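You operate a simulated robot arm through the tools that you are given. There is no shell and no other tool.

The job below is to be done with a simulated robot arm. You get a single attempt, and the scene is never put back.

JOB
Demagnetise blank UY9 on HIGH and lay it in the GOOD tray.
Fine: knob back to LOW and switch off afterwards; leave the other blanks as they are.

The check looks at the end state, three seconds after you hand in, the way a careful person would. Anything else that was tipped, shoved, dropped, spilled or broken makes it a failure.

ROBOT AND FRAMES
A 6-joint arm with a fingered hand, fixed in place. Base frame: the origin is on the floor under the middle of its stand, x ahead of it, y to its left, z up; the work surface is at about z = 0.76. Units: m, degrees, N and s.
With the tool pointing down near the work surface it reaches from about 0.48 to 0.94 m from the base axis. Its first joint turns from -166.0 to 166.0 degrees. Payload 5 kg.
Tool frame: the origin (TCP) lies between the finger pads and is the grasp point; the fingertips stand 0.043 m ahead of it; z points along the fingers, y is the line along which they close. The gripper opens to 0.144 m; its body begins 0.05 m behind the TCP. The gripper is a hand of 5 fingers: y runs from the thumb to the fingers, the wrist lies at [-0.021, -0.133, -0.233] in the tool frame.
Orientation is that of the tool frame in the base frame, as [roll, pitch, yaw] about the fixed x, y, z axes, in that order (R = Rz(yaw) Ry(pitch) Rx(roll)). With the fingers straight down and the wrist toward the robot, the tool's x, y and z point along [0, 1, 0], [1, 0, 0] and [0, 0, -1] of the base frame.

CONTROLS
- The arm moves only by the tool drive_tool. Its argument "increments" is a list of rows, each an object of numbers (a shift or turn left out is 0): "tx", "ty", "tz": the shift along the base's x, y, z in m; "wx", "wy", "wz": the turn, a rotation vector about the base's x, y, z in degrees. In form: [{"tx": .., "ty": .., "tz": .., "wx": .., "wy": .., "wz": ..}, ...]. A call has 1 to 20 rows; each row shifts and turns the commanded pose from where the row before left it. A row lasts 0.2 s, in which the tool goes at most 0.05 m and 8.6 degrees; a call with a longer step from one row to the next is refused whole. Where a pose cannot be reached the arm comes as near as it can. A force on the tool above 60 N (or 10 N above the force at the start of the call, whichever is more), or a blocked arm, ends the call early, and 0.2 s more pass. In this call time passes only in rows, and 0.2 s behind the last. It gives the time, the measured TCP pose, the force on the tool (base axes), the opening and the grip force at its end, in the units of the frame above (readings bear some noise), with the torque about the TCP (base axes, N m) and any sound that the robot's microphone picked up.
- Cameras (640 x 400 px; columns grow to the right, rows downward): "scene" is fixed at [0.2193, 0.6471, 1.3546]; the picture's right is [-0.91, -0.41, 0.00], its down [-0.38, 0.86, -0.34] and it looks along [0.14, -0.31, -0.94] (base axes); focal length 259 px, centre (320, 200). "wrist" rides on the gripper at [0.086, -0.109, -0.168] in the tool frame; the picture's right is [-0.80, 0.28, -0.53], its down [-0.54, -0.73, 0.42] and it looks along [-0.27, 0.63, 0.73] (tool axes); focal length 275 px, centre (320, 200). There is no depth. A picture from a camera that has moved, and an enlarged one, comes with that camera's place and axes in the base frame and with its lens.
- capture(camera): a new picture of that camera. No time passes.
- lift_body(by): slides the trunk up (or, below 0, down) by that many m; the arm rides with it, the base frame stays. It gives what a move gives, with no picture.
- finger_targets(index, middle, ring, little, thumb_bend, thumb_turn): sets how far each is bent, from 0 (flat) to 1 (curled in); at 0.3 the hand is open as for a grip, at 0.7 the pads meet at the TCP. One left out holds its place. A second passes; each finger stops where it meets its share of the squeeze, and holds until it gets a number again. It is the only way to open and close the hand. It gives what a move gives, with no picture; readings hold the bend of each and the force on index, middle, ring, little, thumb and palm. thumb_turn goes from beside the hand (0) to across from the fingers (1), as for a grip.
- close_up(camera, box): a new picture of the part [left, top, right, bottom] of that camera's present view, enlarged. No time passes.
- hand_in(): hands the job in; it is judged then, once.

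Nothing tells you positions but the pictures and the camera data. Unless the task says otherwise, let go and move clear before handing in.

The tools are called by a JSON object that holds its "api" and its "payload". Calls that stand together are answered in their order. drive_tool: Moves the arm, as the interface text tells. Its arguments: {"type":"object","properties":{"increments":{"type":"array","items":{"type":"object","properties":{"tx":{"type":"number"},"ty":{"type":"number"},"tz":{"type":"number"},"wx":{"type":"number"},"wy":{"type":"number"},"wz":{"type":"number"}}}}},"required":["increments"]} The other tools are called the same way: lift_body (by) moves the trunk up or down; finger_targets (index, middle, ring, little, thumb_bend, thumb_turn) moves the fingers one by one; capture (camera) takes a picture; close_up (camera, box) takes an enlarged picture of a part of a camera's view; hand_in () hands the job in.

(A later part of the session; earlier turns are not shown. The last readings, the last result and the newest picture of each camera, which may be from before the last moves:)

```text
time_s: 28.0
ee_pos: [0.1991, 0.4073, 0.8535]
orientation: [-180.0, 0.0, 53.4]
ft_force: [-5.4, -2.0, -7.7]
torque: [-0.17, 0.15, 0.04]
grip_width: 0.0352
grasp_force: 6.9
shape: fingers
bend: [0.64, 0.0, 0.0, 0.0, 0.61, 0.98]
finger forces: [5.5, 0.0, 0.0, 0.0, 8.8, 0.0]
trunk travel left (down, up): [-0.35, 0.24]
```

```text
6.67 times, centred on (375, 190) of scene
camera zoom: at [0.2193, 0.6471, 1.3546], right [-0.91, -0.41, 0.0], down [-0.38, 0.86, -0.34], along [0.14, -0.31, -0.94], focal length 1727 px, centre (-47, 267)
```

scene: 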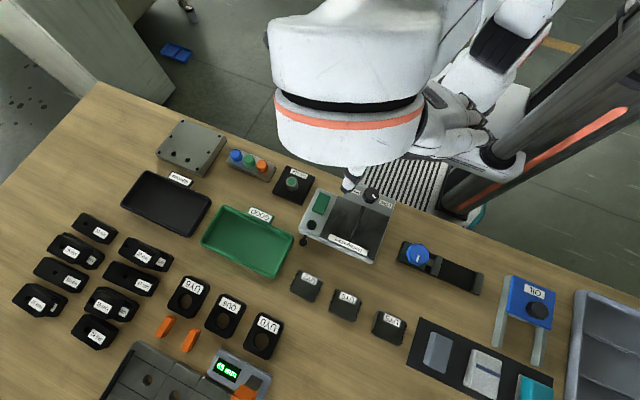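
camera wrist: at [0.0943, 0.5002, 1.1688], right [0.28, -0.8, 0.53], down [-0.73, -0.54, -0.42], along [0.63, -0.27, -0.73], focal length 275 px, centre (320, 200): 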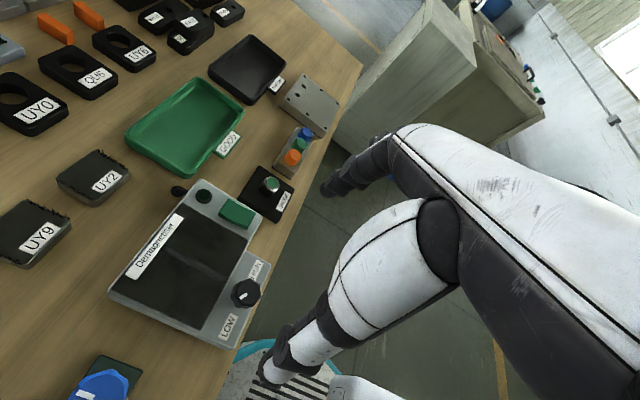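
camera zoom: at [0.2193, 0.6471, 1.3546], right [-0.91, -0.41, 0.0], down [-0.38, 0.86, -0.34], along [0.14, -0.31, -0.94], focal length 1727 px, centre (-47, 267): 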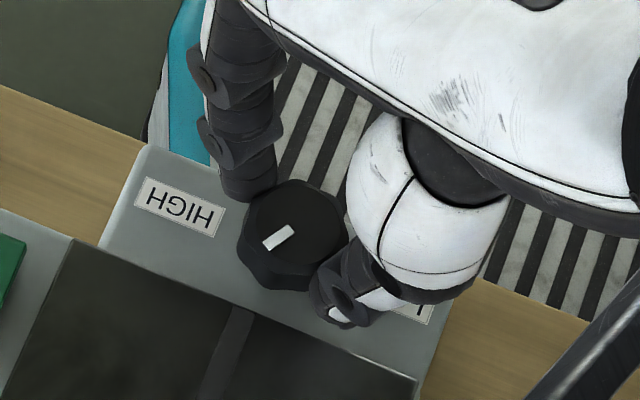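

The mark now points about 54 degrees from +x, so roughly 26 more degrees are needed. One more ratchet step.

{"api": "finger_targets", "payload": {"index": 0.57, "thumb_bend": 0.55}}

{"api": "drive_tool", "payload": {"increments": [{"tz": 0.015}, {"tz": 0.02}, {"wz": 8.5, "tx": 0.001, "ty": 0.0004}, {"wz": 8.5, "tx": 0.001, "ty": 0.0004}, {"wz": 8.5, "tx": 0.001, "ty": 0.0004}, {"wz": 8.5, "tx": 0.001, "ty": 0.0004}, {"wz": 8.5, "tx": 0.001, "ty": 0.0004}, {}]}}

{"api": "finger_targets", "payload": {"index": 0.5, "thumb_bend": 0.5}}

{"api": "drive_tool", "payload": {"increments": [{"tz": -0.015}, {"tz": -0.015}, {"tz": -0.006}, {}]}}

{"api": "finger_targets", "payload": {"index": 0.7, "thumb_bend": 0.67}}

{"api": "close_up", "payload": {"camera": "scene", "box": [340, 160, 410, 220]}}

```text
time_s: 29.0
ee_pos: [0.2009, 0.4082, 0.853]
orientation: [180.0, 0.1, 53.5]
ft_force: [0.2, 0.9, 1.1]
torque: [-0.01, 0.01, 0.03]
grip_width: 0.0581
grasp_force: 0.1
shape: fingers
bend: [0.56, 0.0, 0.0, 0.0, 0.55, 0.98]
finger forces: [0.0, 0.0, 0.0, 0.0, 0.0, 0.1]
trunk travel left (down, up): [-0.35, 0.24]
```

```text
time_s: 30.8
ee_pos: [0.2053, 0.4092, 0.8901]
orientation: [180.0, -0.1, 96.2]
ft_force: [-0.9, -0.6, 1.3]
torque: [0.05, -0.03, 0.0]
grip_width: 0.0581
grasp_force: 0.0
shape: fingers
bend: [0.56, 0.0, 0.0, 0.0, 0.55, 0.98]
finger forces: [0.0, 0.1, 0.1, 0.0, 0.0, 0.0]
trunk travel left (down, up): [-0.35, 0.24]
```

```text
time_s: 31.8
ee_pos: [0.2058, 0.4092, 0.8891]
orientation: [-180.0, 0.0, 96.1]
ft_force: [-0.4, -0.9, 0.3]
torque: [0.02, 0.01, -0.03]
grip_width: 0.0779
grasp_force: 0.2
shape: fingers
bend: [0.5, 0.0, 0.0, 0.0, 0.5, 0.98]
finger forces: [0.0, 0.0, 0.0, 0.0, 0.1, 0.1]
trunk travel left (down, up): [-0.35, 0.24]
```

```text
time_s: 32.8
ee_pos: [0.2058, 0.4087, 0.8522]
orientation: [180.0, -0.1, 96.0]
ft_force: [0.2, 0.4, 0.3]
torque: [0.01, 0.01, -0.02]
grip_width: 0.0779
grasp_force: 0.2
shape: fingers
bend: [0.5, 0.0, 0.0, 0.0, 0.5, 0.98]
finger forces: [0.0, 0.1, 0.0, 0.0, 0.1, 0.0]
trunk travel left (down, up): [-0.35, 0.24]
```

```text
time_s: 33.8
ee_pos: [0.2055, 0.4098, 0.8527]
orientation: [179.9, 0.0, 96.0]
ft_force: [-2.2, -2.0, -1.4]
torque: [-0.07, 0.1, 0.0]
grip_width: 0.035
grasp_force: 7.1
shape: fingers
bend: [0.64, 0.0, 0.0, 0.0, 0.61, 0.97]
finger forces: [6.0, 0.1, 0.1, 0.1, 8.8, 0.1]
trunk travel left (down, up): [-0.35, 0.24]
```

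```text
6.67 times, centred on (375, 190) of scene
camera zoom: at [0.2193, 0.6471, 1.3546], right [-0.91, -0.41, 0.0], down [-0.38, 0.86, -0.34], along [0.14, -0.31, -0.94], focal length 1727 px, centre (-47, 267)
```

zoom: 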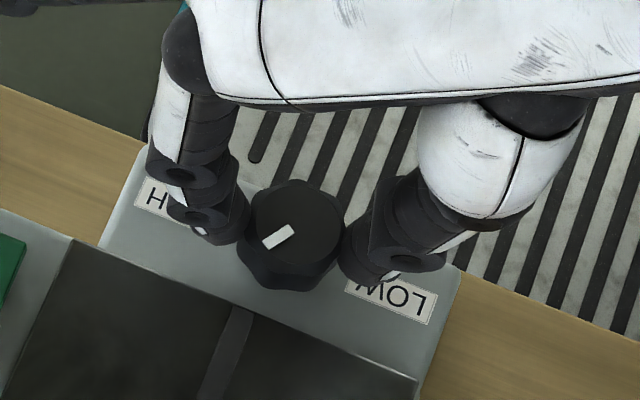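

Regripped. I'll turn the remaining 24 degrees and look for an end stop.

{"api": "drive_tool", "payload": {"increments": [{"wz": -8, "tx": -0.0009, "ty": -0.0001}, {"wz": -8, "tx": -0.0009, "ty": -0.0001}, {"wz": -8, "tx": -0.0009, "ty": -0.0001}, {}]}}

{"api": "close_up", "payload": {"camera": "scene", "box": [340, 160, 410, 220]}}

```text
time_s: 34.8
ee_pos: [0.2025, 0.4098, 0.8513]
orientation: [-180.0, -0.1, 72.0]
ft_force: [-3.4, -4.8, -0.9]
torque: [-0.15, 0.06, 0.01]
grip_width: 0.0348
grasp_force: 7.4
shape: fingers
bend: [0.64, 0.0, 0.0, 0.0, 0.62, 0.98]
finger forces: [7.3, 0.0, 0.0, 0.0, 8.1, 0.1]
trunk travel left (down, up): [-0.35, 0.24]
```

```text
6.67 times, centred on (375, 190) of scene
camera zoom: at [0.2193, 0.6471, 1.3546], right [-0.91, -0.41, 0.0], down [-0.38, 0.86, -0.34], along [0.14, -0.31, -0.94], focal length 1727 px, centre (-47, 267)
```

zoom: 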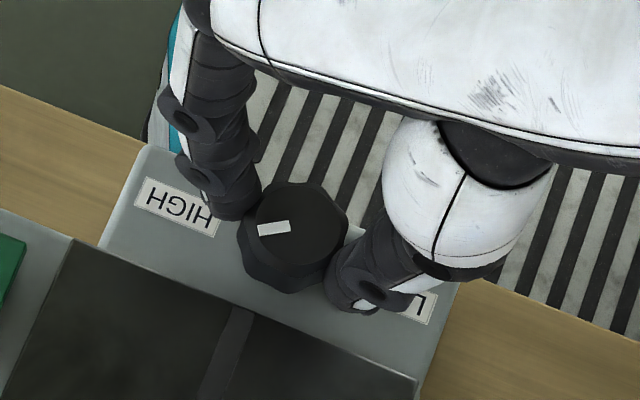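

The mark is nearly symmetric to its LOW position, about 6 degrees short. I'll turn a little more.

{"api": "drive_tool", "payload": {"increments": [{"wz": -4, "tx": -0.0004}, {"wz": -4, "tx": -0.0004}, {}]}}

{"api": "close_up", "payload": {"camera": "scene", "box": [340, 160, 410, 220]}}

```text
time_s: 35.6
ee_pos: [0.2016, 0.4088, 0.852]
orientation: [-180.0, 0.0, 63.8]
ft_force: [-1.2, -3.0, -0.9]
torque: [-0.07, 0.05, 0.06]
grip_width: 0.035
grasp_force: 8.6
shape: fingers
bend: [0.64, 0.0, 0.0, 0.0, 0.62, 0.98]
finger forces: [7.7, 0.0, 0.1, 0.0, 8.3, 0.1]
trunk travel left (down, up): [-0.35, 0.24]
```

```text
6.67 times, centred on (375, 190) of scene
camera zoom: at [0.2193, 0.6471, 1.3546], right [-0.91, -0.41, 0.0], down [-0.38, 0.86, -0.34], along [0.14, -0.31, -0.94], focal length 1727 px, centre (-47, 267)
```

zoom: 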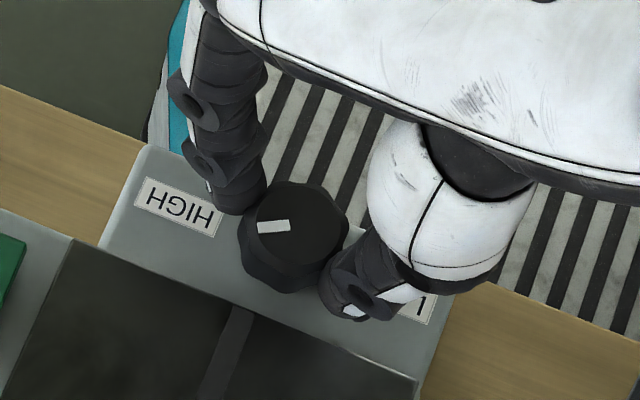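

It barely moved this time while the torque rose, which suggests the end stop. I'll try one more small turn to confirm.

{"api": "drive_tool", "payload": {"increments": [{"wz": -5, "tx": -0.0005, "ty": 0.0001}, {}]}}

{"api": "close_up", "payload": {"camera": "scene", "box": [355, 175, 395, 205]}}

```text
time_s: 36.2
ee_pos: [0.1994, 0.4105, 0.851]
orientation: [-180.0, 0.0, 59.0]
ft_force: [-0.8, -1.3, 0.3]
torque: [-0.01, 0.03, 0.12]
grip_width: 0.0349
grasp_force: 8.6
shape: fingers
bend: [0.64, 0.0, 0.0, 0.0, 0.61, 0.99]
finger forces: [8.2, 0.0, 0.1, 0.0, 8.4, 0.0]
trunk travel left (down, up): [-0.35, 0.24]
```

```text
13.33 times, centred on (375, 190) of scene
camera zoom: at [0.2193, 0.6471, 1.3546], right [-0.91, -0.41, 0.0], down [-0.38, 0.86, -0.34], along [0.14, -0.31, -0.94], focal length 3453 px, centre (-413, 333)
```

zoom: 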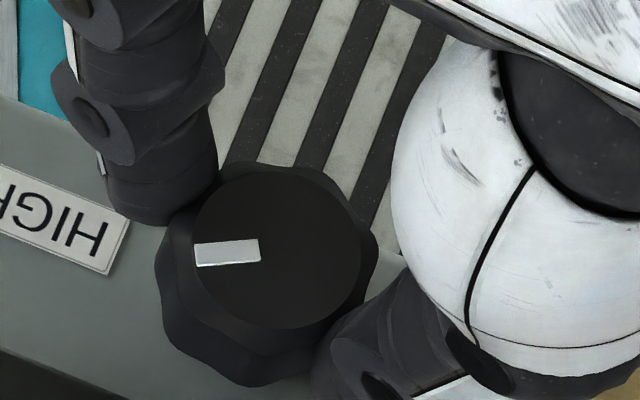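

The mark now points about 29 degrees from +x, mirror image of LOW, with torque rising, so the knob is at HIGH. I'll release and rise, then look at the rocker closely.

{"api": "finger_targets", "payload": {"index": 0.57, "thumb_bend": 0.55}}

{"api": "drive_tool", "payload": {"increments": [{"tz": 0.02}, {"tz": 0.03}, {"tz": 0.04}, {"tz": 0.03, "wz": 8}, {"wz": 8}, {"wz": 8}, {"wz": 6}, {}]}}

{"api": "close_up", "payload": {"camera": "scene", "box": [340, 160, 410, 220]}}

{"api": "capture", "payload": {"camera": "wrist"}}

{"api": "close_up", "payload": {"camera": "scene", "box": [300, 180, 345, 235]}}

```text
time_s: 37.2
ee_pos: [0.2014, 0.4095, 0.8527]
orientation: [-180.0, 0.0, 59.0]
ft_force: [-0.4, 0.3, 0.1]
torque: [0.01, 0.0, 0.01]
grip_width: 0.0582
grasp_force: 0.0
shape: fingers
bend: [0.56, 0.0, 0.0, 0.0, 0.55, 0.98]
finger forces: [0.0, 0.1, 0.0, 0.0, 0.0, 0.0]
trunk travel left (down, up): [-0.35, 0.24]
```

```text
time_s: 39.0
ee_pos: [0.1998, 0.4106, 0.9728]
orientation: [-179.9, 0.0, 89.2]
ft_force: [-1.2, -1.2, 0.5]
torque: [0.01, -0.01, 0.01]
grip_width: 0.058
grasp_force: 0.0
shape: fingers
bend: [0.56, 0.0, 0.0, 0.0, 0.55, 0.98]
finger forces: [0.0, 0.0, 0.0, 0.1, 0.0, 0.0]
trunk travel left (down, up): [-0.35, 0.24]
```

```text
6.67 times, centred on (375, 190) of scene
camera zoom: at [0.2193, 0.6471, 1.3546], right [-0.91, -0.41, 0.0], down [-0.38, 0.86, -0.34], along [0.14, -0.31, -0.94], focal length 1727 px, centre (-47, 267)
```

zoom: 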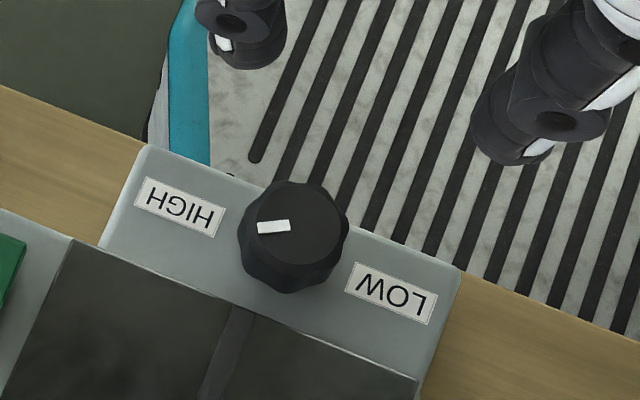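

```text
taken
camera wrist: at [0.0942, 0.4976, 1.1392], right [0.27, -0.8, 0.53], down [-0.73, -0.53, -0.42], along [0.62, -0.28, -0.73], focal length 275 px, centre (320, 200)
```

wrist: 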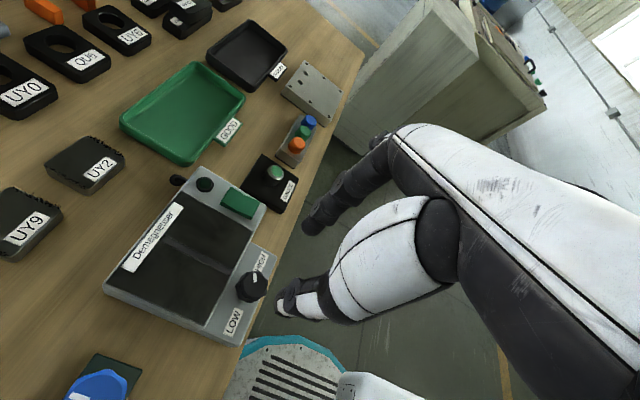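

```text
7.27 times, centred on (322, 208) of scene
camera zoom: at [0.2193, 0.6471, 1.3546], right [-0.91, -0.41, 0.0], down [-0.38, 0.86, -0.34], along [0.14, -0.31, -0.94], focal length 1884 px, centre (302, 146)
```

zoom: 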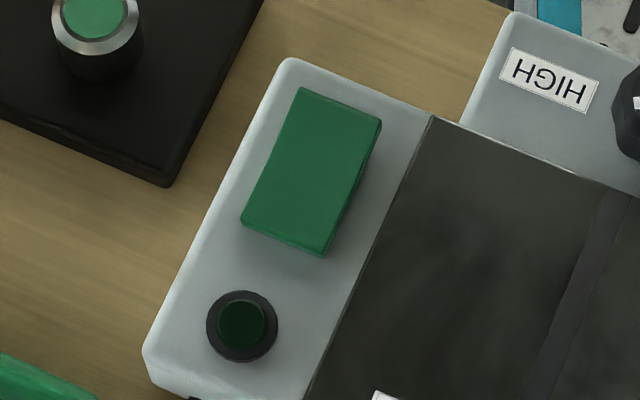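

The knob points to HIGH. Now a closer look at the rocker from the wrist side to see which end stands up.

{"api": "close_up", "payload": {"camera": "wrist", "box": [190, 160, 290, 230]}}

{"api": "close_up", "payload": {"camera": "wrist", "box": [215, 180, 265, 220]}}

{"api": "close_up", "payload": {"camera": "scene", "box": [308, 185, 334, 220]}}

```text
5.71 times, centred on (240, 195) of wrist
camera zoom: at [0.0942, 0.4976, 1.1392], right [0.27, -0.8, 0.53], down [-0.73, -0.53, -0.42], along [0.62, -0.28, -0.73], focal length 1573 px, centre (777, 229)
```

zoom: 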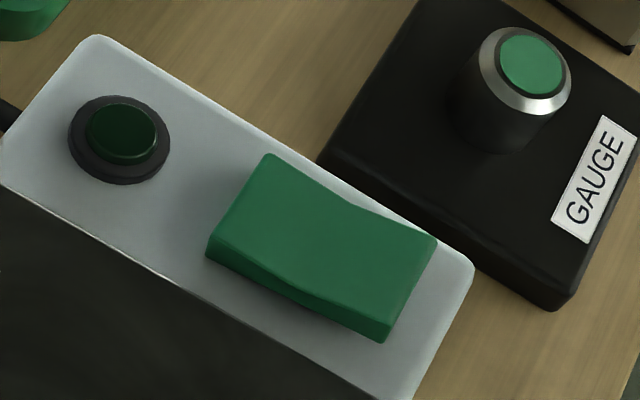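

```text
10.00 times, centred on (240, 200) of wrist
camera zoom: at [0.0942, 0.4976, 1.1392], right [0.27, -0.8, 0.53], down [-0.73, -0.53, -0.42], along [0.62, -0.28, -0.73], focal length 2753 px, centre (1120, 200)
```

zoom: 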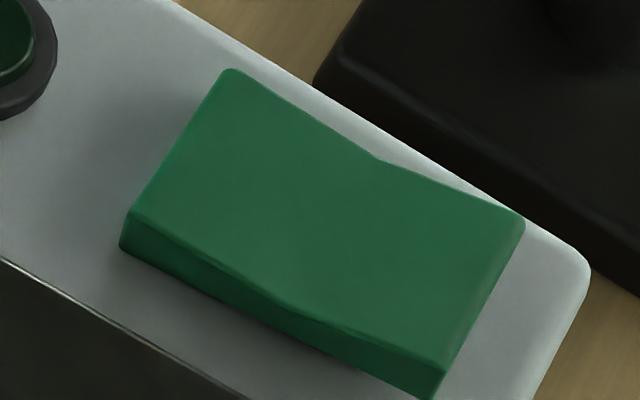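

```text
11.43 times, centred on (321, 202) of scene
camera zoom: at [0.2193, 0.6471, 1.3546], right [-0.91, -0.41, 0.0], down [-0.38, 0.86, -0.34], along [0.14, -0.31, -0.94], focal length 2960 px, centre (309, 171)
```

zoom: 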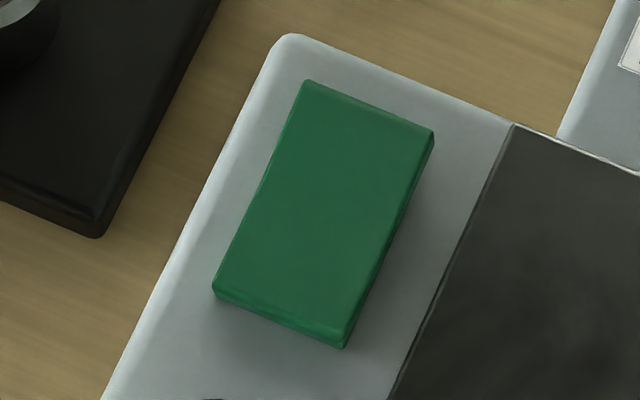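

The rocker is a shallow V along y with the robot-side end standing slightly higher. I'll tuck the spare fingers and straighten the thumb to leave the index alone for pressing, then inspect the hand.

{"api": "finger_targets", "payload": {"middle": 1, "ring": 1, "little": 1, "thumb_bend": 0, "index": 0.5}}

{"api": "capture", "payload": {"camera": "wrist"}}

{"api": "close_up", "payload": {"camera": "scene", "box": [320, 60, 460, 220]}}

```text
time_s: 40.0
ee_pos: [0.2003, 0.4097, 0.9722]
orientation: [180.0, -0.1, 88.9]
ft_force: [0.4, 0.2, 0.7]
torque: [-0.03, 0.01, 0.01]
grip_width: 0.1429
grasp_force: 0.0
shape: fingers
bend: [0.5, 0.95, 0.93, 0.92, 0.0, 0.98]
finger forces: [0.1, 0.1, 0.0, 0.1, 0.1, 0.0]
trunk travel left (down, up): [-0.35, 0.24]
```

```text
taken
camera wrist: at [0.0943, 0.4979, 1.1391], right [0.27, -0.8, 0.53], down [-0.73, -0.53, -0.42], along [0.62, -0.28, -0.73], focal length 275 px, centre (320, 200)
```

wrist: 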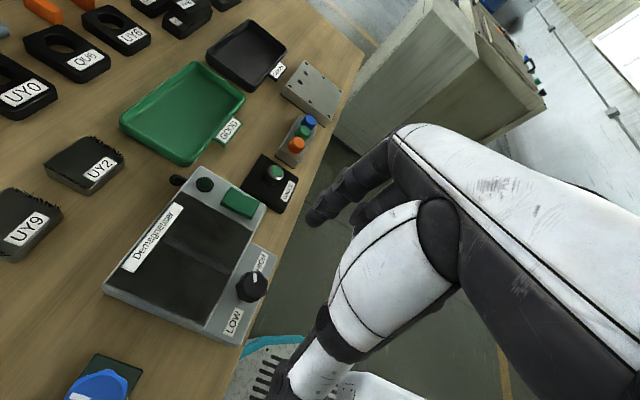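

```text
2.50 times, centred on (390, 140) of scene
camera zoom: at [0.2193, 0.6471, 1.3546], right [-0.91, -0.41, 0.0], down [-0.38, 0.86, -0.34], along [0.14, -0.31, -0.94], focal length 648 px, centre (145, 350)
```

zoom: 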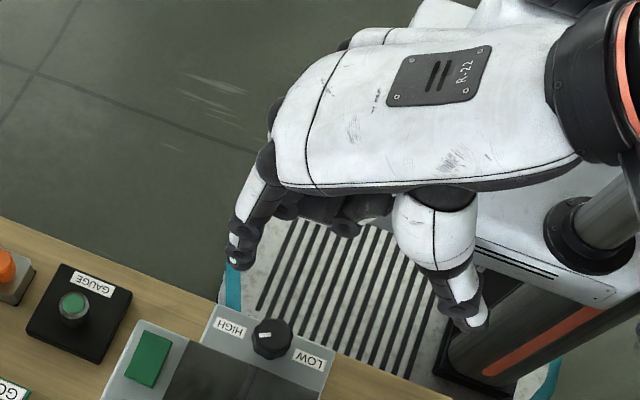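

The index is now the lowest point by about 4 cm. I'll move it over the robot-side end of the rocker at about (0.294, 0.458) and come down partway.

{"api": "drive_tool", "payload": {"increments": [{"tx": 0.022, "ty": 0.0205}, {"tx": 0.022, "ty": 0.0205}, {"tz": -0.03}, {"tz": -0.03}, {"tz": -0.03}, {}]}}

{"api": "close_up", "payload": {"camera": "scene", "box": [280, 140, 400, 240]}}

{"api": "close_up", "payload": {"camera": "wrist", "box": [180, 120, 400, 320]}}

```text
time_s: 41.4
ee_pos: [0.2447, 0.4507, 0.8823]
orientation: [-180.0, 0.0, 89.0]
ft_force: [-0.1, -0.1, -0.2]
torque: [-0.02, 0.01, -0.02]
grip_width: 0.1431
grasp_force: 0.0
shape: fingers
bend: [0.5, 1.0, 1.0, 1.0, 0.0, 0.98]
finger forces: [0.1, 0.1, 0.0, 0.0, 0.0, 0.0]
trunk travel left (down, up): [-0.35, 0.24]
```

```text
4.00 times, centred on (340, 190) of scene
camera zoom: at [0.2193, 0.6471, 1.3546], right [-0.91, -0.41, 0.0], down [-0.38, 0.86, -0.34], along [0.14, -0.31, -0.94], focal length 1036 px, centre (240, 240)
```

zoom: 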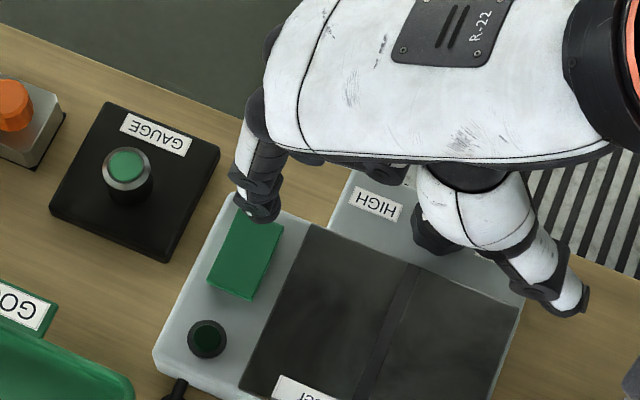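

```text
2.00 times, centred on (290, 220) of wrist
camera zoom: at [0.1396, 0.5402, 1.0489], right [0.27, -0.8, 0.53], down [-0.74, -0.53, -0.42], along [0.62, -0.28, -0.73], focal length 551 px, centre (380, 160)
```

zoom: 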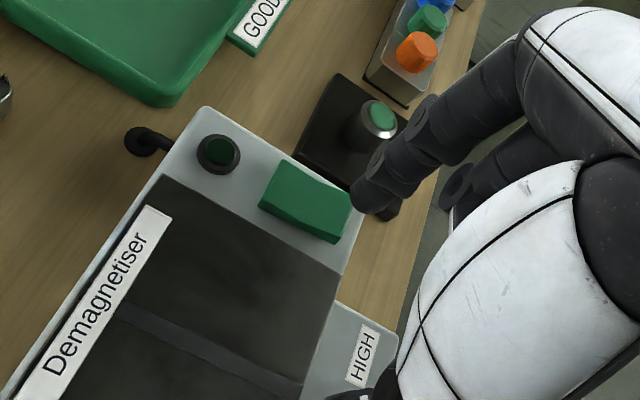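

The fingertip is over the rocker's robot-side end, about 2 cm above it. I'll come down in small steps, watching force and sound.

{"api": "drive_tool", "payload": {"increments": [{"tz": -0.006}, {"tz": -0.005}, {"tz": -0.004}, {"tz": -0.003}, {}]}}

{"api": "close_up", "payload": {"camera": "scene", "box": [290, 170, 360, 240]}}

```text
time_s: 42.6
ee_pos: [0.2456, 0.4518, 0.8645]
orientation: [-180.0, 0.0, 89.0]
ft_force: [0.2, -1.3, -0.5]
torque: [0.02, 0.0, 0.02]
grip_width: 0.1432
grasp_force: 0.2
shape: fingers
bend: [0.5, 1.0, 1.0, 1.0, 0.0, 0.98]
finger forces: [0.0, 0.0, 0.1, 0.0, 0.1, 0.0]
trunk travel left (down, up): [-0.35, 0.24]
```

```text
5.71 times, centred on (325, 205) of scene
camera zoom: at [0.2193, 0.6471, 1.3546], right [-0.91, -0.41, 0.0], down [-0.38, 0.86, -0.34], along [0.14, -0.31, -0.94], focal length 1480 px, centre (291, 171)
```

zoom: 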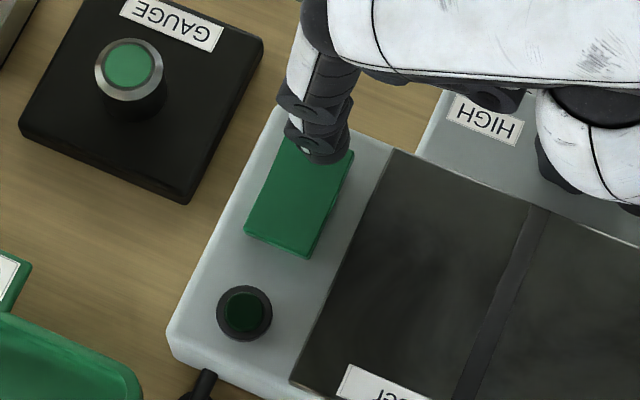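

No contact yet. I'll keep lowering in 2–3 mm steps.

{"api": "drive_tool", "payload": {"increments": [{"tz": -0.003}, {"tz": -0.003}, {"tz": -0.002}, {"tz": -0.002}, {}]}}

{"api": "close_up", "payload": {"camera": "scene", "box": [290, 170, 360, 240]}}

```text
time_s: 43.8
ee_pos: [0.2445, 0.4516, 0.8579]
orientation: [180.0, -0.4, 89.1]
ft_force: [-3.0, -1.4, 28.0]
torque: [0.25, -1.4, -0.08]
grip_width: 0.1435
grasp_force: 14.4
shape: fingers
bend: [0.5, 1.0, 1.0, 1.0, 0.0, 0.98]
finger forces: [27.9, 0.1, 0.0, 0.0, 0.0, 0.1]
trunk travel left (down, up): [-0.35, 0.24]
heard: click
```

```text
5.71 times, centred on (325, 205) of scene
camera zoom: at [0.2193, 0.6471, 1.3546], right [-0.91, -0.41, 0.0], down [-0.38, 0.86, -0.34], along [0.14, -0.31, -0.94], focal length 1480 px, centre (291, 171)
```

zoom: 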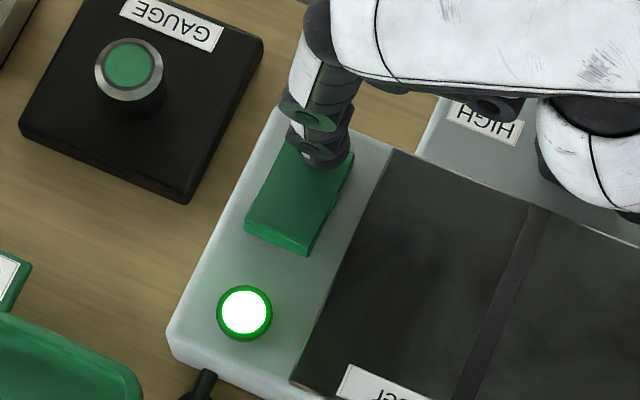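

There was a click and the pilot lamp lit, so the demagnetiser is on. I'll raise the hand and confirm the lamp stays lit.

{"api": "drive_tool", "payload": {"increments": [{"tz": 0.01}, {"tz": 0.03}, {"tz": 0.045}, {"tz": 0.045}, {}]}}

{"api": "finger_targets", "payload": {"index": 0.45, "middle": 0.45, "thumb_bend": 0.45}}

{"api": "capture", "payload": {"camera": "scene"}}

```text
time_s: 45.0
ee_pos: [0.2473, 0.4517, 0.9863]
orientation: [-180.0, 0.0, 88.9]
ft_force: [-0.2, 0.7, 0.0]
torque: [0.03, 0.03, 0.03]
grip_width: 0.1434
grasp_force: 0.0
shape: fingers
bend: [0.5, 1.0, 1.0, 1.0, 0.0, 0.98]
finger forces: [0.1, 0.0, 0.1, 0.0, 0.0, 0.0]
trunk travel left (down, up): [-0.35, 0.24]
```

```text
time_s: 46.0
ee_pos: [0.2466, 0.4511, 0.9845]
orientation: [180.0, 0.1, 89.0]
ft_force: [-0.2, -0.2, -0.5]
torque: [0.03, -0.01, 0.0]
grip_width: 0.0968
grasp_force: 0.0
shape: fingers
bend: [0.45, 0.45, 1.0, 1.0, 0.45, 0.98]
finger forces: [0.0, 0.0, 0.0, 0.0, 0.0, 0.0]
trunk travel left (down, up): [-0.35, 0.24]
```

```text
taken
```

scene: 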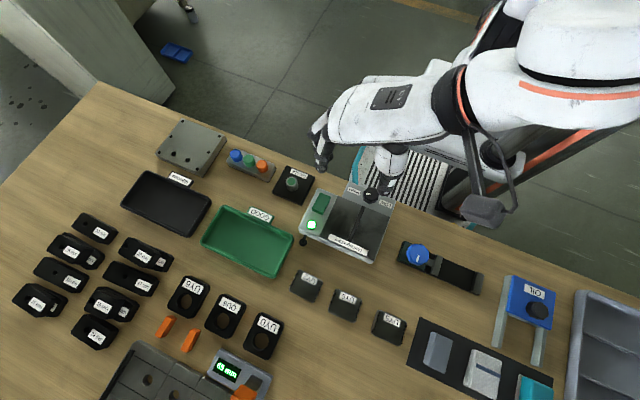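

The lamp is on. Next I'll swing over to UY9 with the hand turned so the fingers close along y, keeping a safe height.

{"api": "drive_tool", "payload": {"increments": [{"wz": 8.3, "tx": -0.0081, "ty": 0.0182}, {"wz": 8.3, "tx": -0.0081, "ty": 0.0182}, {"wz": 8.3, "tx": -0.0081, "ty": 0.0182}, {"wz": 8.3, "tx": -0.0081, "ty": 0.0182}, {"wz": 8.3, "tx": -0.0081, "ty": 0.0182}, {"wz": 8.3, "tx": -0.0081, "ty": 0.0182}, {"wz": 8.3, "tx": -0.0081, "ty": 0.0182}, {"wz": 8.3, "tx": -0.0081, "ty": 0.0182}, {"wz": 8.3, "tx": -0.0081, "ty": 0.0182}, {"wz": 8.3, "tx": -0.0081, "ty": 0.0182}, {"wz": 8, "tx": -0.0085, "ty": 0.018}, {}]}}

{"api": "capture", "payload": {"camera": "scene"}}

{"api": "capture", "payload": {"camera": "wrist"}}

```text
time_s: 48.6
ee_pos: [0.1557, 0.6511, 0.9849]
orientation: [-180.0, -0.1, 180.0]
ft_force: [0.8, 1.4, -0.2]
torque: [0.02, 0.01, -0.01]
grip_width: 0.097
grasp_force: 0.0
shape: fingers
bend: [0.45, 0.45, 1.0, 1.0, 0.45, 0.98]
finger forces: [0.0, 0.0, 0.0, 0.0, 0.0, 0.0]
trunk travel left (down, up): [-0.35, 0.24]
```

```text
taken
```

scene: 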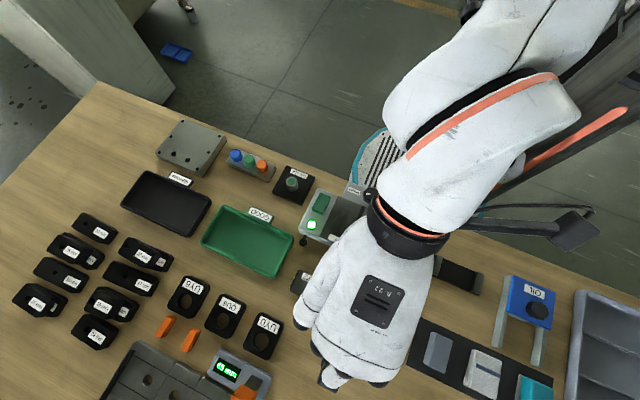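

```text
taken
camera wrist: at [0.0712, 0.5434, 1.1516], right [0.8, 0.28, 0.53], down [0.54, -0.73, -0.42], along [0.27, 0.63, -0.73], focal length 275 px, centre (320, 200)
```

wrist: 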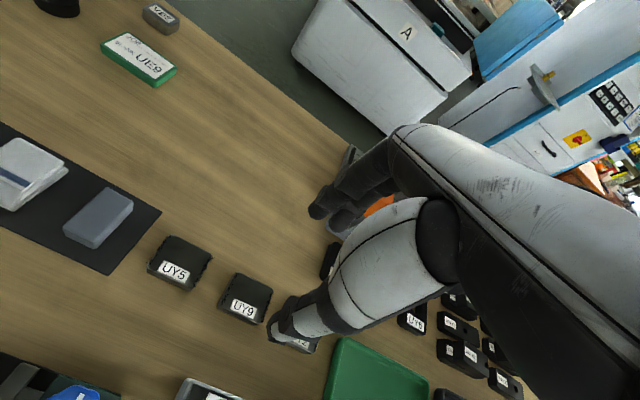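

The scene view is blocked by the hand here, but the wrist camera sees UY9. I'll zoom in to fix its position and the fingers' relation to it.

{"api": "close_up", "payload": {"camera": "wrist", "box": [140, 220, 340, 360]}}

{"api": "close_up", "payload": {"camera": "scene", "box": [270, 240, 440, 400]}}

```text
2.86 times, centred on (240, 290) of wrist
camera zoom: at [0.0712, 0.5434, 1.1516], right [0.8, 0.28, 0.53], down [0.54, -0.73, -0.42], along [0.27, 0.63, -0.73], focal length 786 px, centre (549, -57)
```

zoom: 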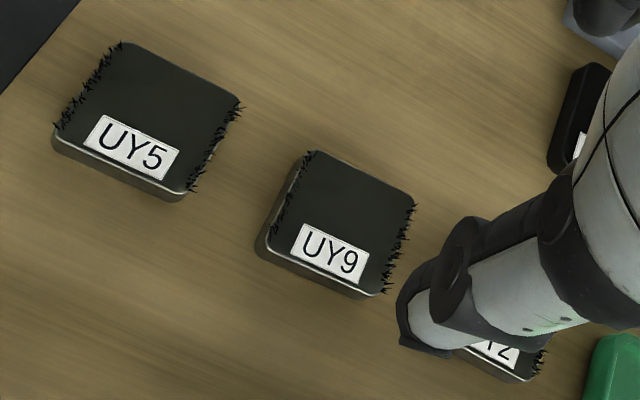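

```text
2.50 times, centred on (355, 320) of scene
camera zoom: at [0.2193, 0.6471, 1.3546], right [-0.91, -0.41, 0.0], down [-0.38, 0.86, -0.34], along [0.14, -0.31, -0.94], focal length 648 px, centre (232, -100)
```

zoom: 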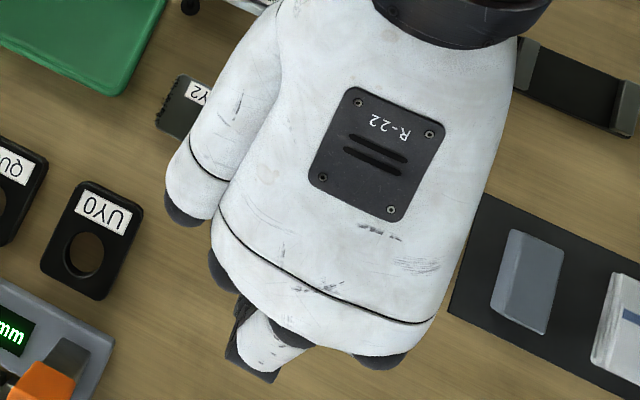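

UY9 measures at about (0.163, 0.651). I'll come down partway and re-measure at closer range with the wrist camera.

{"api": "drive_tool", "payload": {"increments": [{"tx": 0.001, "ty": 0.002, "tz": -0.03}, {"tz": -0.03}, {"tz": -0.03}, {}]}}

{"api": "close_up", "payload": {"camera": "wrist", "box": [180, 170, 420, 390]}}

```text
time_s: 49.6
ee_pos: [0.1577, 0.6542, 0.8928]
orientation: [-179.9, 0.0, -179.9]
ft_force: [0.1, -0.5, -1.2]
torque: [-0.03, 0.03, 0.0]
grip_width: 0.097
grasp_force: 0.1
shape: fingers
bend: [0.45, 0.45, 1.0, 1.0, 0.45, 0.98]
finger forces: [0.1, 0.0, 0.0, 0.0, 0.0, 0.0]
trunk travel left (down, up): [-0.35, 0.24]
```

```text
1.82 times, centred on (300, 280) of wrist
camera zoom: at [0.0723, 0.5456, 1.0602], right [0.8, 0.28, 0.53], down [0.54, -0.73, -0.42], along [0.27, 0.63, -0.73], focal length 500 px, centre (356, 54)
```

zoom: 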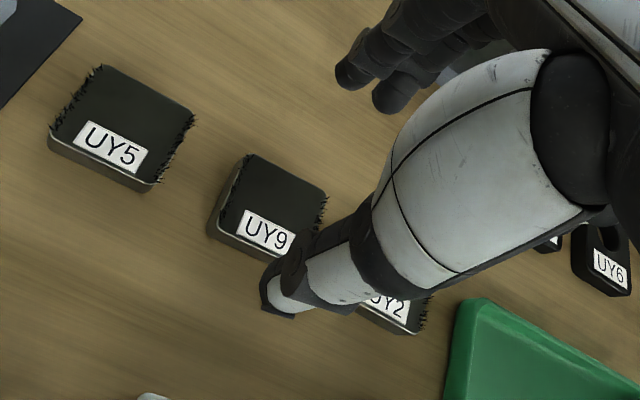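

{"api": "close_up", "payload": {"camera": "wrist", "box": [225, 240, 325, 330]}}

{"api": "close_up", "payload": {"camera": "wrist", "box": [290, 190, 400, 290]}}

```text
4.44 times, centred on (275, 285) of wrist
camera zoom: at [0.0723, 0.5456, 1.0602], right [0.8, 0.28, 0.53], down [0.54, -0.73, -0.42], along [0.27, 0.63, -0.73], focal length 1224 px, centre (520, -178)
```

zoom: 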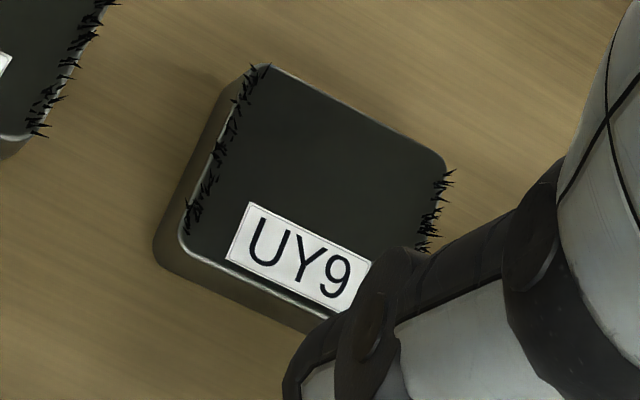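

```text
4.00 times, centred on (345, 240) of wrist
camera zoom: at [0.0723, 0.5456, 1.0602], right [0.8, 0.28, 0.53], down [0.54, -0.73, -0.42], along [0.27, 0.63, -0.73], focal length 1101 px, centre (220, 40)
```

zoom: 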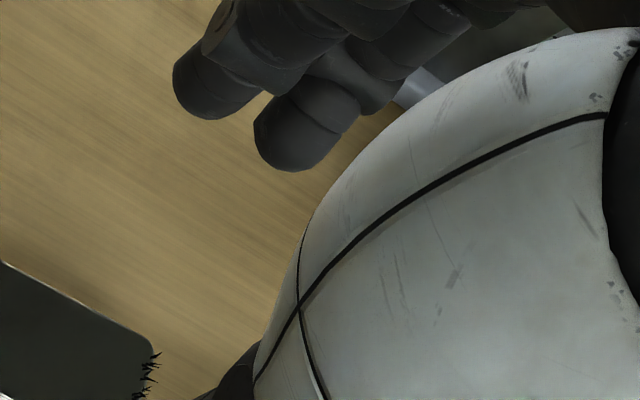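

UY9's centre is about (0.166, 0.6535), roughly 58 × 53 mm. I'll preshape index, middle and thumb to a 78 mm gap, shift slightly and descend to just above the bench.

{"api": "finger_targets", "payload": {"index": 0.5, "middle": 0.5, "thumb_bend": 0.5}}

{"api": "drive_tool", "payload": {"increments": [{"tx": 0.005, "ty": -0.002, "tz": -0.02}, {"tz": -0.02}, {"tz": -0.02}, {"tz": -0.012}, {}]}}

{"api": "close_up", "payload": {"camera": "wrist", "box": [200, 180, 420, 380]}}

{"api": "close_up", "payload": {"camera": "scene", "box": [270, 240, 440, 400]}}

```text
time_s: 50.6
ee_pos: [0.1569, 0.653, 0.8931]
orientation: [-180.0, 0.0, -180.0]
ft_force: [1.0, 0.3, -0.1]
torque: [0.0, -0.01, 0.06]
grip_width: 0.0793
grasp_force: 0.1
shape: fingers
bend: [0.5, 0.5, 1.0, 1.0, 0.5, 0.98]
finger forces: [0.0, 0.1, 0.1, 0.0, 0.0, 0.0]
trunk travel left (down, up): [-0.35, 0.24]
```

```text
time_s: 51.8
ee_pos: [0.1616, 0.6507, 0.8212]
orientation: [-180.0, 0.0, -179.9]
ft_force: [0.3, -0.2, 0.3]
torque: [0.0, -0.01, -0.01]
grip_width: 0.0791
grasp_force: 0.2
shape: fingers
bend: [0.5, 0.5, 1.0, 1.0, 0.5, 0.98]
finger forces: [0.0, 0.0, 0.1, 0.0, 0.0, 0.0]
trunk travel left (down, up): [-0.35, 0.24]
```

```text
2.00 times, centred on (310, 280) of wrist
camera zoom: at [0.0768, 0.5428, 0.9886], right [0.8, 0.28, 0.53], down [0.54, -0.73, -0.42], along [0.27, 0.63, -0.73], focal length 551 px, centre (340, 40)
```

zoom: 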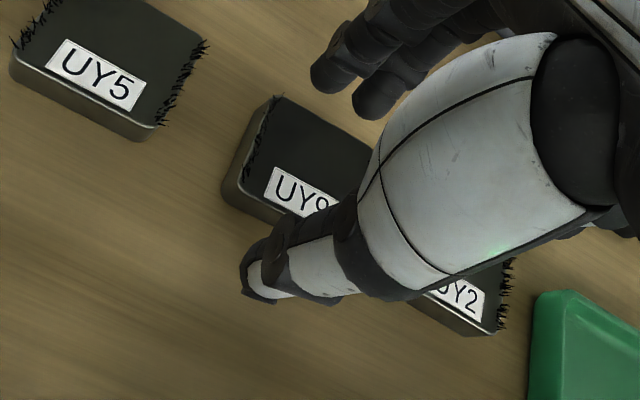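

```text
2.50 times, centred on (355, 320) of scene
camera zoom: at [0.2193, 0.6471, 1.3546], right [-0.91, -0.41, 0.0], down [-0.38, 0.86, -0.34], along [0.14, -0.31, -0.94], focal length 648 px, centre (232, -100)
```

zoom: 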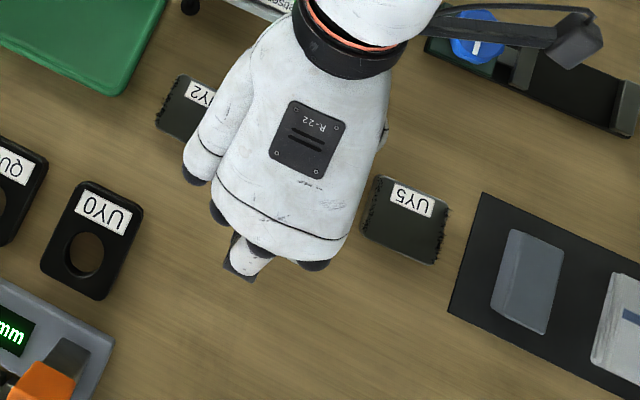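

The fingers straddle UY9, a little nearer its far edge. I'll shift 5 mm in +y and lower gently until the tips nearly touch the bench.

{"api": "drive_tool", "payload": {"increments": [{"ty": 0.005, "tz": -0.004}, {"tz": -0.004}, {"tz": -0.003}, {"tz": -0.002}, {}]}}

{"api": "close_up", "payload": {"camera": "wrist", "box": [200, 180, 420, 380]}}

```text
time_s: 53.0
ee_pos: [0.1624, 0.6573, 0.8105]
orientation: [-180.0, 0.0, -180.0]
ft_force: [1.0, -0.6, 1.6]
torque: [0.08, -0.04, -0.02]
grip_width: 0.0791
grasp_force: 0.8
shape: fingers
bend: [0.5, 0.5, 1.0, 1.0, 0.5, 0.98]
finger forces: [0.0, 1.1, 0.0, 0.1, 0.0, 0.0]
trunk travel left (down, up): [-0.35, 0.24]
```

```text
2.00 times, centred on (310, 280) of wrist
camera zoom: at [0.077, 0.548, 0.9764], right [0.8, 0.28, 0.53], down [0.54, -0.73, -0.42], along [0.27, 0.63, -0.73], focal length 551 px, centre (340, 40)
```

zoom: 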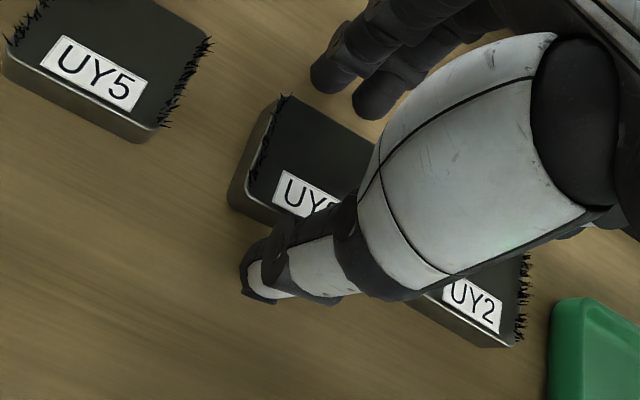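

The middle fingertip just touches the bench at TCP z≈0.810. I'll rise 1.5 mm and close on the blank.

{"api": "drive_tool", "payload": {"increments": [{"tz": 0.0015}, {}]}}

{"api": "finger_targets", "payload": {"index": 0.6, "middle": 0.57, "thumb_bend": 0.6}}

{"api": "close_up", "payload": {"camera": "wrist", "box": [200, 180, 420, 380]}}

```text
time_s: 53.6
ee_pos: [0.1627, 0.6547, 0.811]
orientation: [179.9, -0.1, 179.9]
ft_force: [-0.5, -0.4, 0.7]
torque: [0.0, -0.03, 0.03]
grip_width: 0.0788
grasp_force: 0.1
shape: fingers
bend: [0.5, 0.5, 1.0, 1.0, 0.5, 0.98]
finger forces: [0.1, 0.0, 0.0, 0.0, 0.0, 0.0]
trunk travel left (down, up): [-0.35, 0.24]
```

```text
time_s: 54.6
ee_pos: [0.1624, 0.6568, 0.8127]
orientation: [-180.0, 0.0, -180.0]
ft_force: [-0.6, -0.3, 0.0]
torque: [-0.05, 0.03, 0.02]
grip_width: 0.0525
grasp_force: 3.3
shape: fingers
bend: [0.58, 0.56, 1.0, 1.0, 0.57, 0.97]
finger forces: [2.5, 0.1, 0.0, 0.0, 3.9, 0.1]
trunk travel left (down, up): [-0.35, 0.24]
```

```text
2.00 times, centred on (310, 280) of wrist
camera zoom: at [0.077, 0.548, 0.9779], right [0.8, 0.28, 0.53], down [0.54, -0.73, -0.42], along [0.27, 0.63, -0.73], focal length 551 px, centre (340, 40)
```

zoom: 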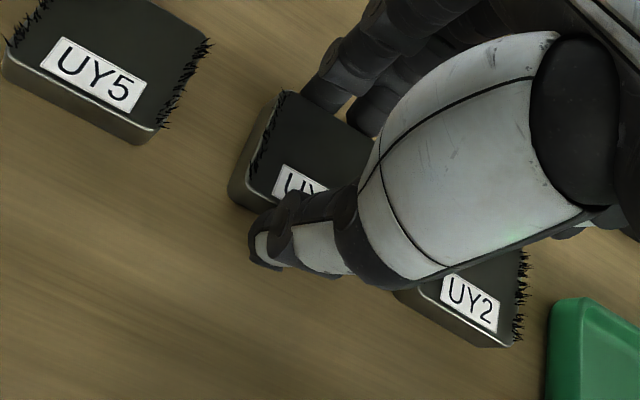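

The blank is held at 52.5 mm width. I'll tighten the pinch and bring the middle finger into contact.

{"api": "finger_targets", "payload": {"index": 0.68, "middle": 0.62, "thumb_bend": 0.7}}

{"api": "close_up", "payload": {"camera": "wrist", "box": [225, 210, 375, 340]}}

```text
time_s: 55.6
ee_pos: [0.163, 0.6559, 0.8108]
orientation: [-179.9, 0.0, 180.0]
ft_force: [0.6, 0.8, -0.8]
torque: [0.11, -0.06, 0.0]
grip_width: 0.0508
grasp_force: 14.9
shape: fingers
bend: [0.58, 0.59, 1.0, 1.0, 0.6, 0.97]
finger forces: [9.8, 5.0, 0.0, 0.0, 14.5, 0.0]
trunk travel left (down, up): [-0.35, 0.24]
```

```text
3.08 times, centred on (300, 275) of wrist
camera zoom: at [0.0771, 0.5481, 0.978], right [0.8, 0.28, 0.53], down [0.54, -0.73, -0.42], along [0.27, 0.63, -0.73], focal length 847 px, centre (382, -31)
```

zoom: 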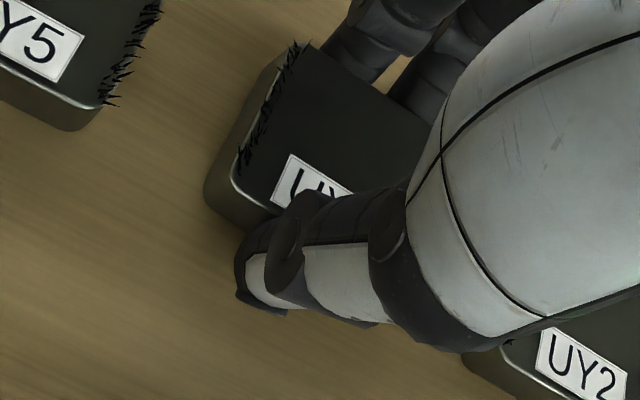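

Index 10 N, middle 5 N and thumb 15 N make a steady three-point grip. I'll lift a little and check that the blank comes along level.

{"api": "drive_tool", "payload": {"increments": [{"tz": 0.005}, {"tz": 0.01}, {"tz": 0.015}, {"tz": 0.02}, {}]}}

{"api": "close_up", "payload": {"camera": "wrist", "box": [200, 180, 420, 380]}}

{"api": "close_up", "payload": {"camera": "scene", "box": [270, 240, 440, 400]}}

```text
time_s: 56.8
ee_pos: [0.1616, 0.6563, 0.8605]
orientation: [-180.0, -0.1, -180.0]
ft_force: [0.5, 0.1, -4.8]
torque: [0.02, -0.06, -0.02]
grip_width: 0.0511
grasp_force: 14.1
shape: fingers
bend: [0.58, 0.59, 1.0, 1.0, 0.6, 0.97]
finger forces: [9.7, 4.2, 0.0, 0.0, 14.0, 0.0]
trunk travel left (down, up): [-0.35, 0.24]
```

```text
2.00 times, centred on (310, 280) of wrist
camera zoom: at [0.0768, 0.5483, 1.0281], right [0.8, 0.28, 0.53], down [0.54, -0.73, -0.42], along [0.27, 0.63, -0.73], focal length 551 px, centre (340, 40)
```

zoom: 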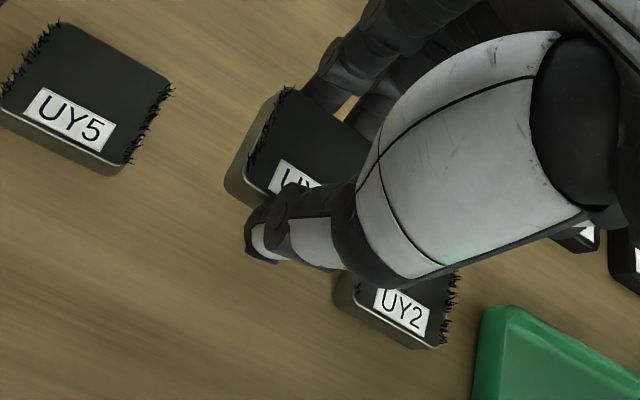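

```text
2.50 times, centred on (355, 320) of scene
camera zoom: at [0.2193, 0.6471, 1.3546], right [-0.91, -0.41, 0.0], down [-0.38, 0.86, -0.34], along [0.14, -0.31, -0.94], focal length 648 px, centre (232, -100)
```

zoom: 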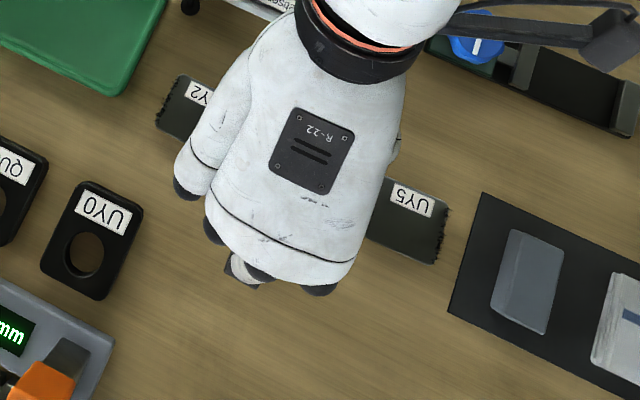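

UY9 is lifted level and secure, and the other blanks are untouched. The demagnetiser plate spans about x 0.147–0.268 and y 0.442–0.543, so I'll carry the blank over its centre at a safe height.

{"api": "drive_tool", "payload": {"increments": [{"tz": 0.025}, {"tz": 0.03}, {"tz": 0.02, "ty": -0.01}, {"tx": 0.005, "ty": -0.02}, {"tx": 0.006, "ty": -0.02}, {"tx": 0.006, "ty": -0.02}, {"tx": 0.006, "ty": -0.02}, {"tx": 0.006, "ty": -0.02}, {"tx": 0.006, "ty": -0.02}, {"tx": 0.005, "ty": -0.02}, {"tx": 0.002, "ty": -0.01}, {}]}}

{"api": "capture", "payload": {"camera": "wrist"}}

{"api": "capture", "payload": {"camera": "scene"}}

```text
time_s: 59.4
ee_pos: [0.204, 0.496, 0.9355]
orientation: [180.0, 0.0, -180.0]
ft_force: [-0.3, 0.5, -4.6]
torque: [-0.01, -0.01, -0.01]
grip_width: 0.0509
grasp_force: 14.3
shape: fingers
bend: [0.58, 0.59, 1.0, 1.0, 0.61, 0.96]
finger forces: [9.8, 4.4, 0.0, 0.0, 14.2, 0.0]
trunk travel left (down, up): [-0.35, 0.24]
```

```text
taken
camera wrist: at [0.118, 0.3873, 1.1021], right [0.8, 0.28, 0.53], down [0.54, -0.73, -0.42], along [0.27, 0.63, -0.73], focal length 275 px, centre (320, 200)
```

wrist: 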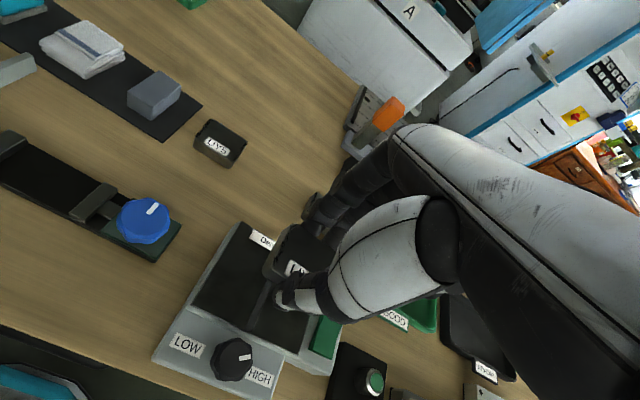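

```text
taken
```

scene: 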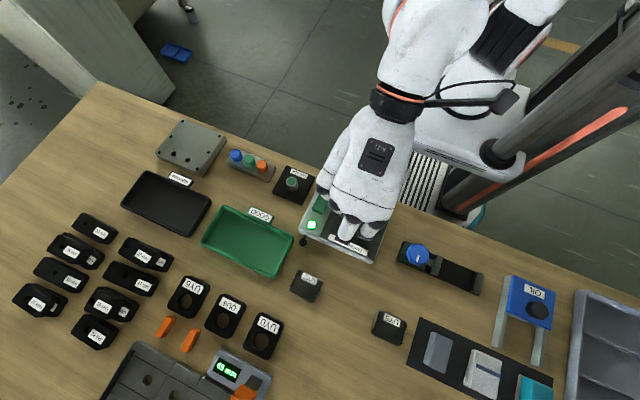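

UY9 is over the plate and the lamp is lit with the knob at HIGH. I'll lower it slowly toward the plate.

{"api": "drive_tool", "payload": {"increments": [{"tz": -0.01}, {"tz": -0.01}, {"tz": -0.01}, {"tz": -0.01}, {"tz": -0.01}, {"tz": -0.005}, {"tz": -0.005}, {}]}}

{"api": "close_up", "payload": {"camera": "wrist", "box": [150, 200, 400, 400]}}

{"api": "close_up", "payload": {"camera": "scene", "box": [280, 150, 420, 290]}}

```text
time_s: 61.2
ee_pos: [0.2043, 0.4968, 0.8764]
orientation: [-180.0, 0.0, 180.0]
ft_force: [0.4, -0.1, -4.6]
torque: [0.01, 0.0, -0.01]
grip_width: 0.0508
grasp_force: 13.7
shape: fingers
bend: [0.58, 0.59, 1.0, 1.0, 0.61, 0.96]
finger forces: [9.9, 4.2, 0.1, 0.0, 14.1, 0.1]
trunk travel left (down, up): [-0.35, 0.24]
```

```text
2.00 times, centred on (275, 300) of wrist
camera zoom: at [0.1185, 0.388, 1.0426], right [0.8, 0.28, 0.53], down [0.54, -0.73, -0.42], along [0.27, 0.63, -0.73], focal length 551 px, centre (410, 0)
```

zoom: 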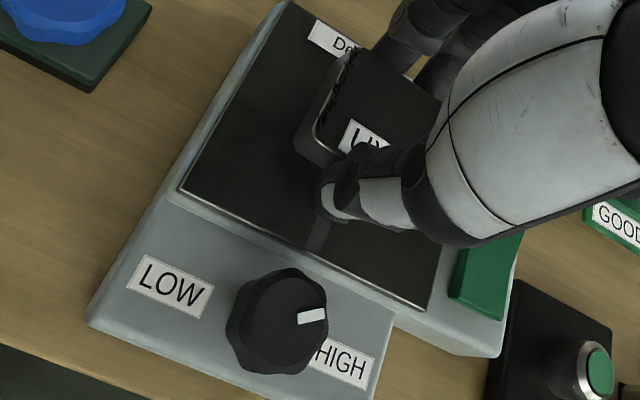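

```text
2.86 times, centred on (350, 220) of scene
camera zoom: at [0.2193, 0.6471, 1.3546], right [-0.91, -0.41, 0.0], down [-0.38, 0.86, -0.34], along [0.14, -0.31, -0.94], focal length 740 px, centre (234, 143)
```

zoom: 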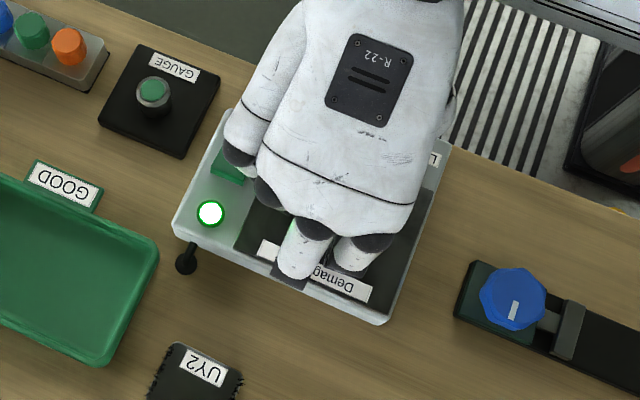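

The blank is centred over the plate with filings still on. I'll go down further in small steps until it is just above the surface.

{"api": "drive_tool", "payload": {"increments": [{"tz": -0.003}, {"tz": -0.003}, {"tz": -0.002}, {"tz": -0.002}, {}, {}]}}

{"api": "close_up", "payload": {"camera": "wrist", "box": [225, 200, 375, 320]}}

```text
time_s: 62.6
ee_pos: [0.204, 0.4952, 0.8645]
orientation: [179.9, 0.0, -180.0]
ft_force: [-0.4, -0.4, -4.5]
torque: [0.01, -0.01, -0.02]
grip_width: 0.0505
grasp_force: 14.0
shape: fingers
bend: [0.58, 0.59, 1.0, 1.0, 0.61, 0.96]
finger forces: [9.9, 4.3, 0.0, 0.0, 14.1, 0.1]
trunk travel left (down, up): [-0.35, 0.24]
```

```text
3.33 times, centred on (300, 260) of wrist
camera zoom: at [0.1186, 0.3881, 1.0323], right [0.8, 0.28, 0.53], down [0.54, -0.73, -0.42], along [0.27, 0.63, -0.73], focal length 918 px, centre (387, 0)
```

zoom: 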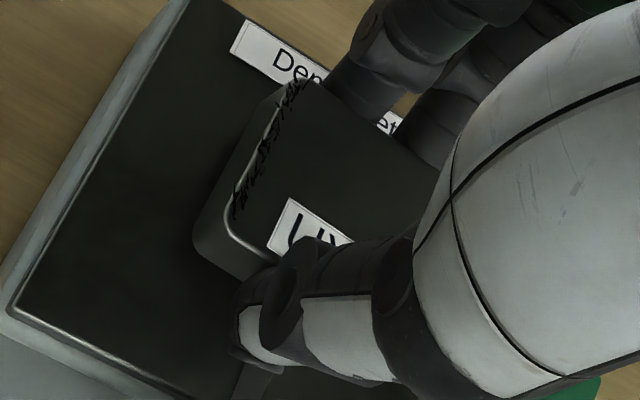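

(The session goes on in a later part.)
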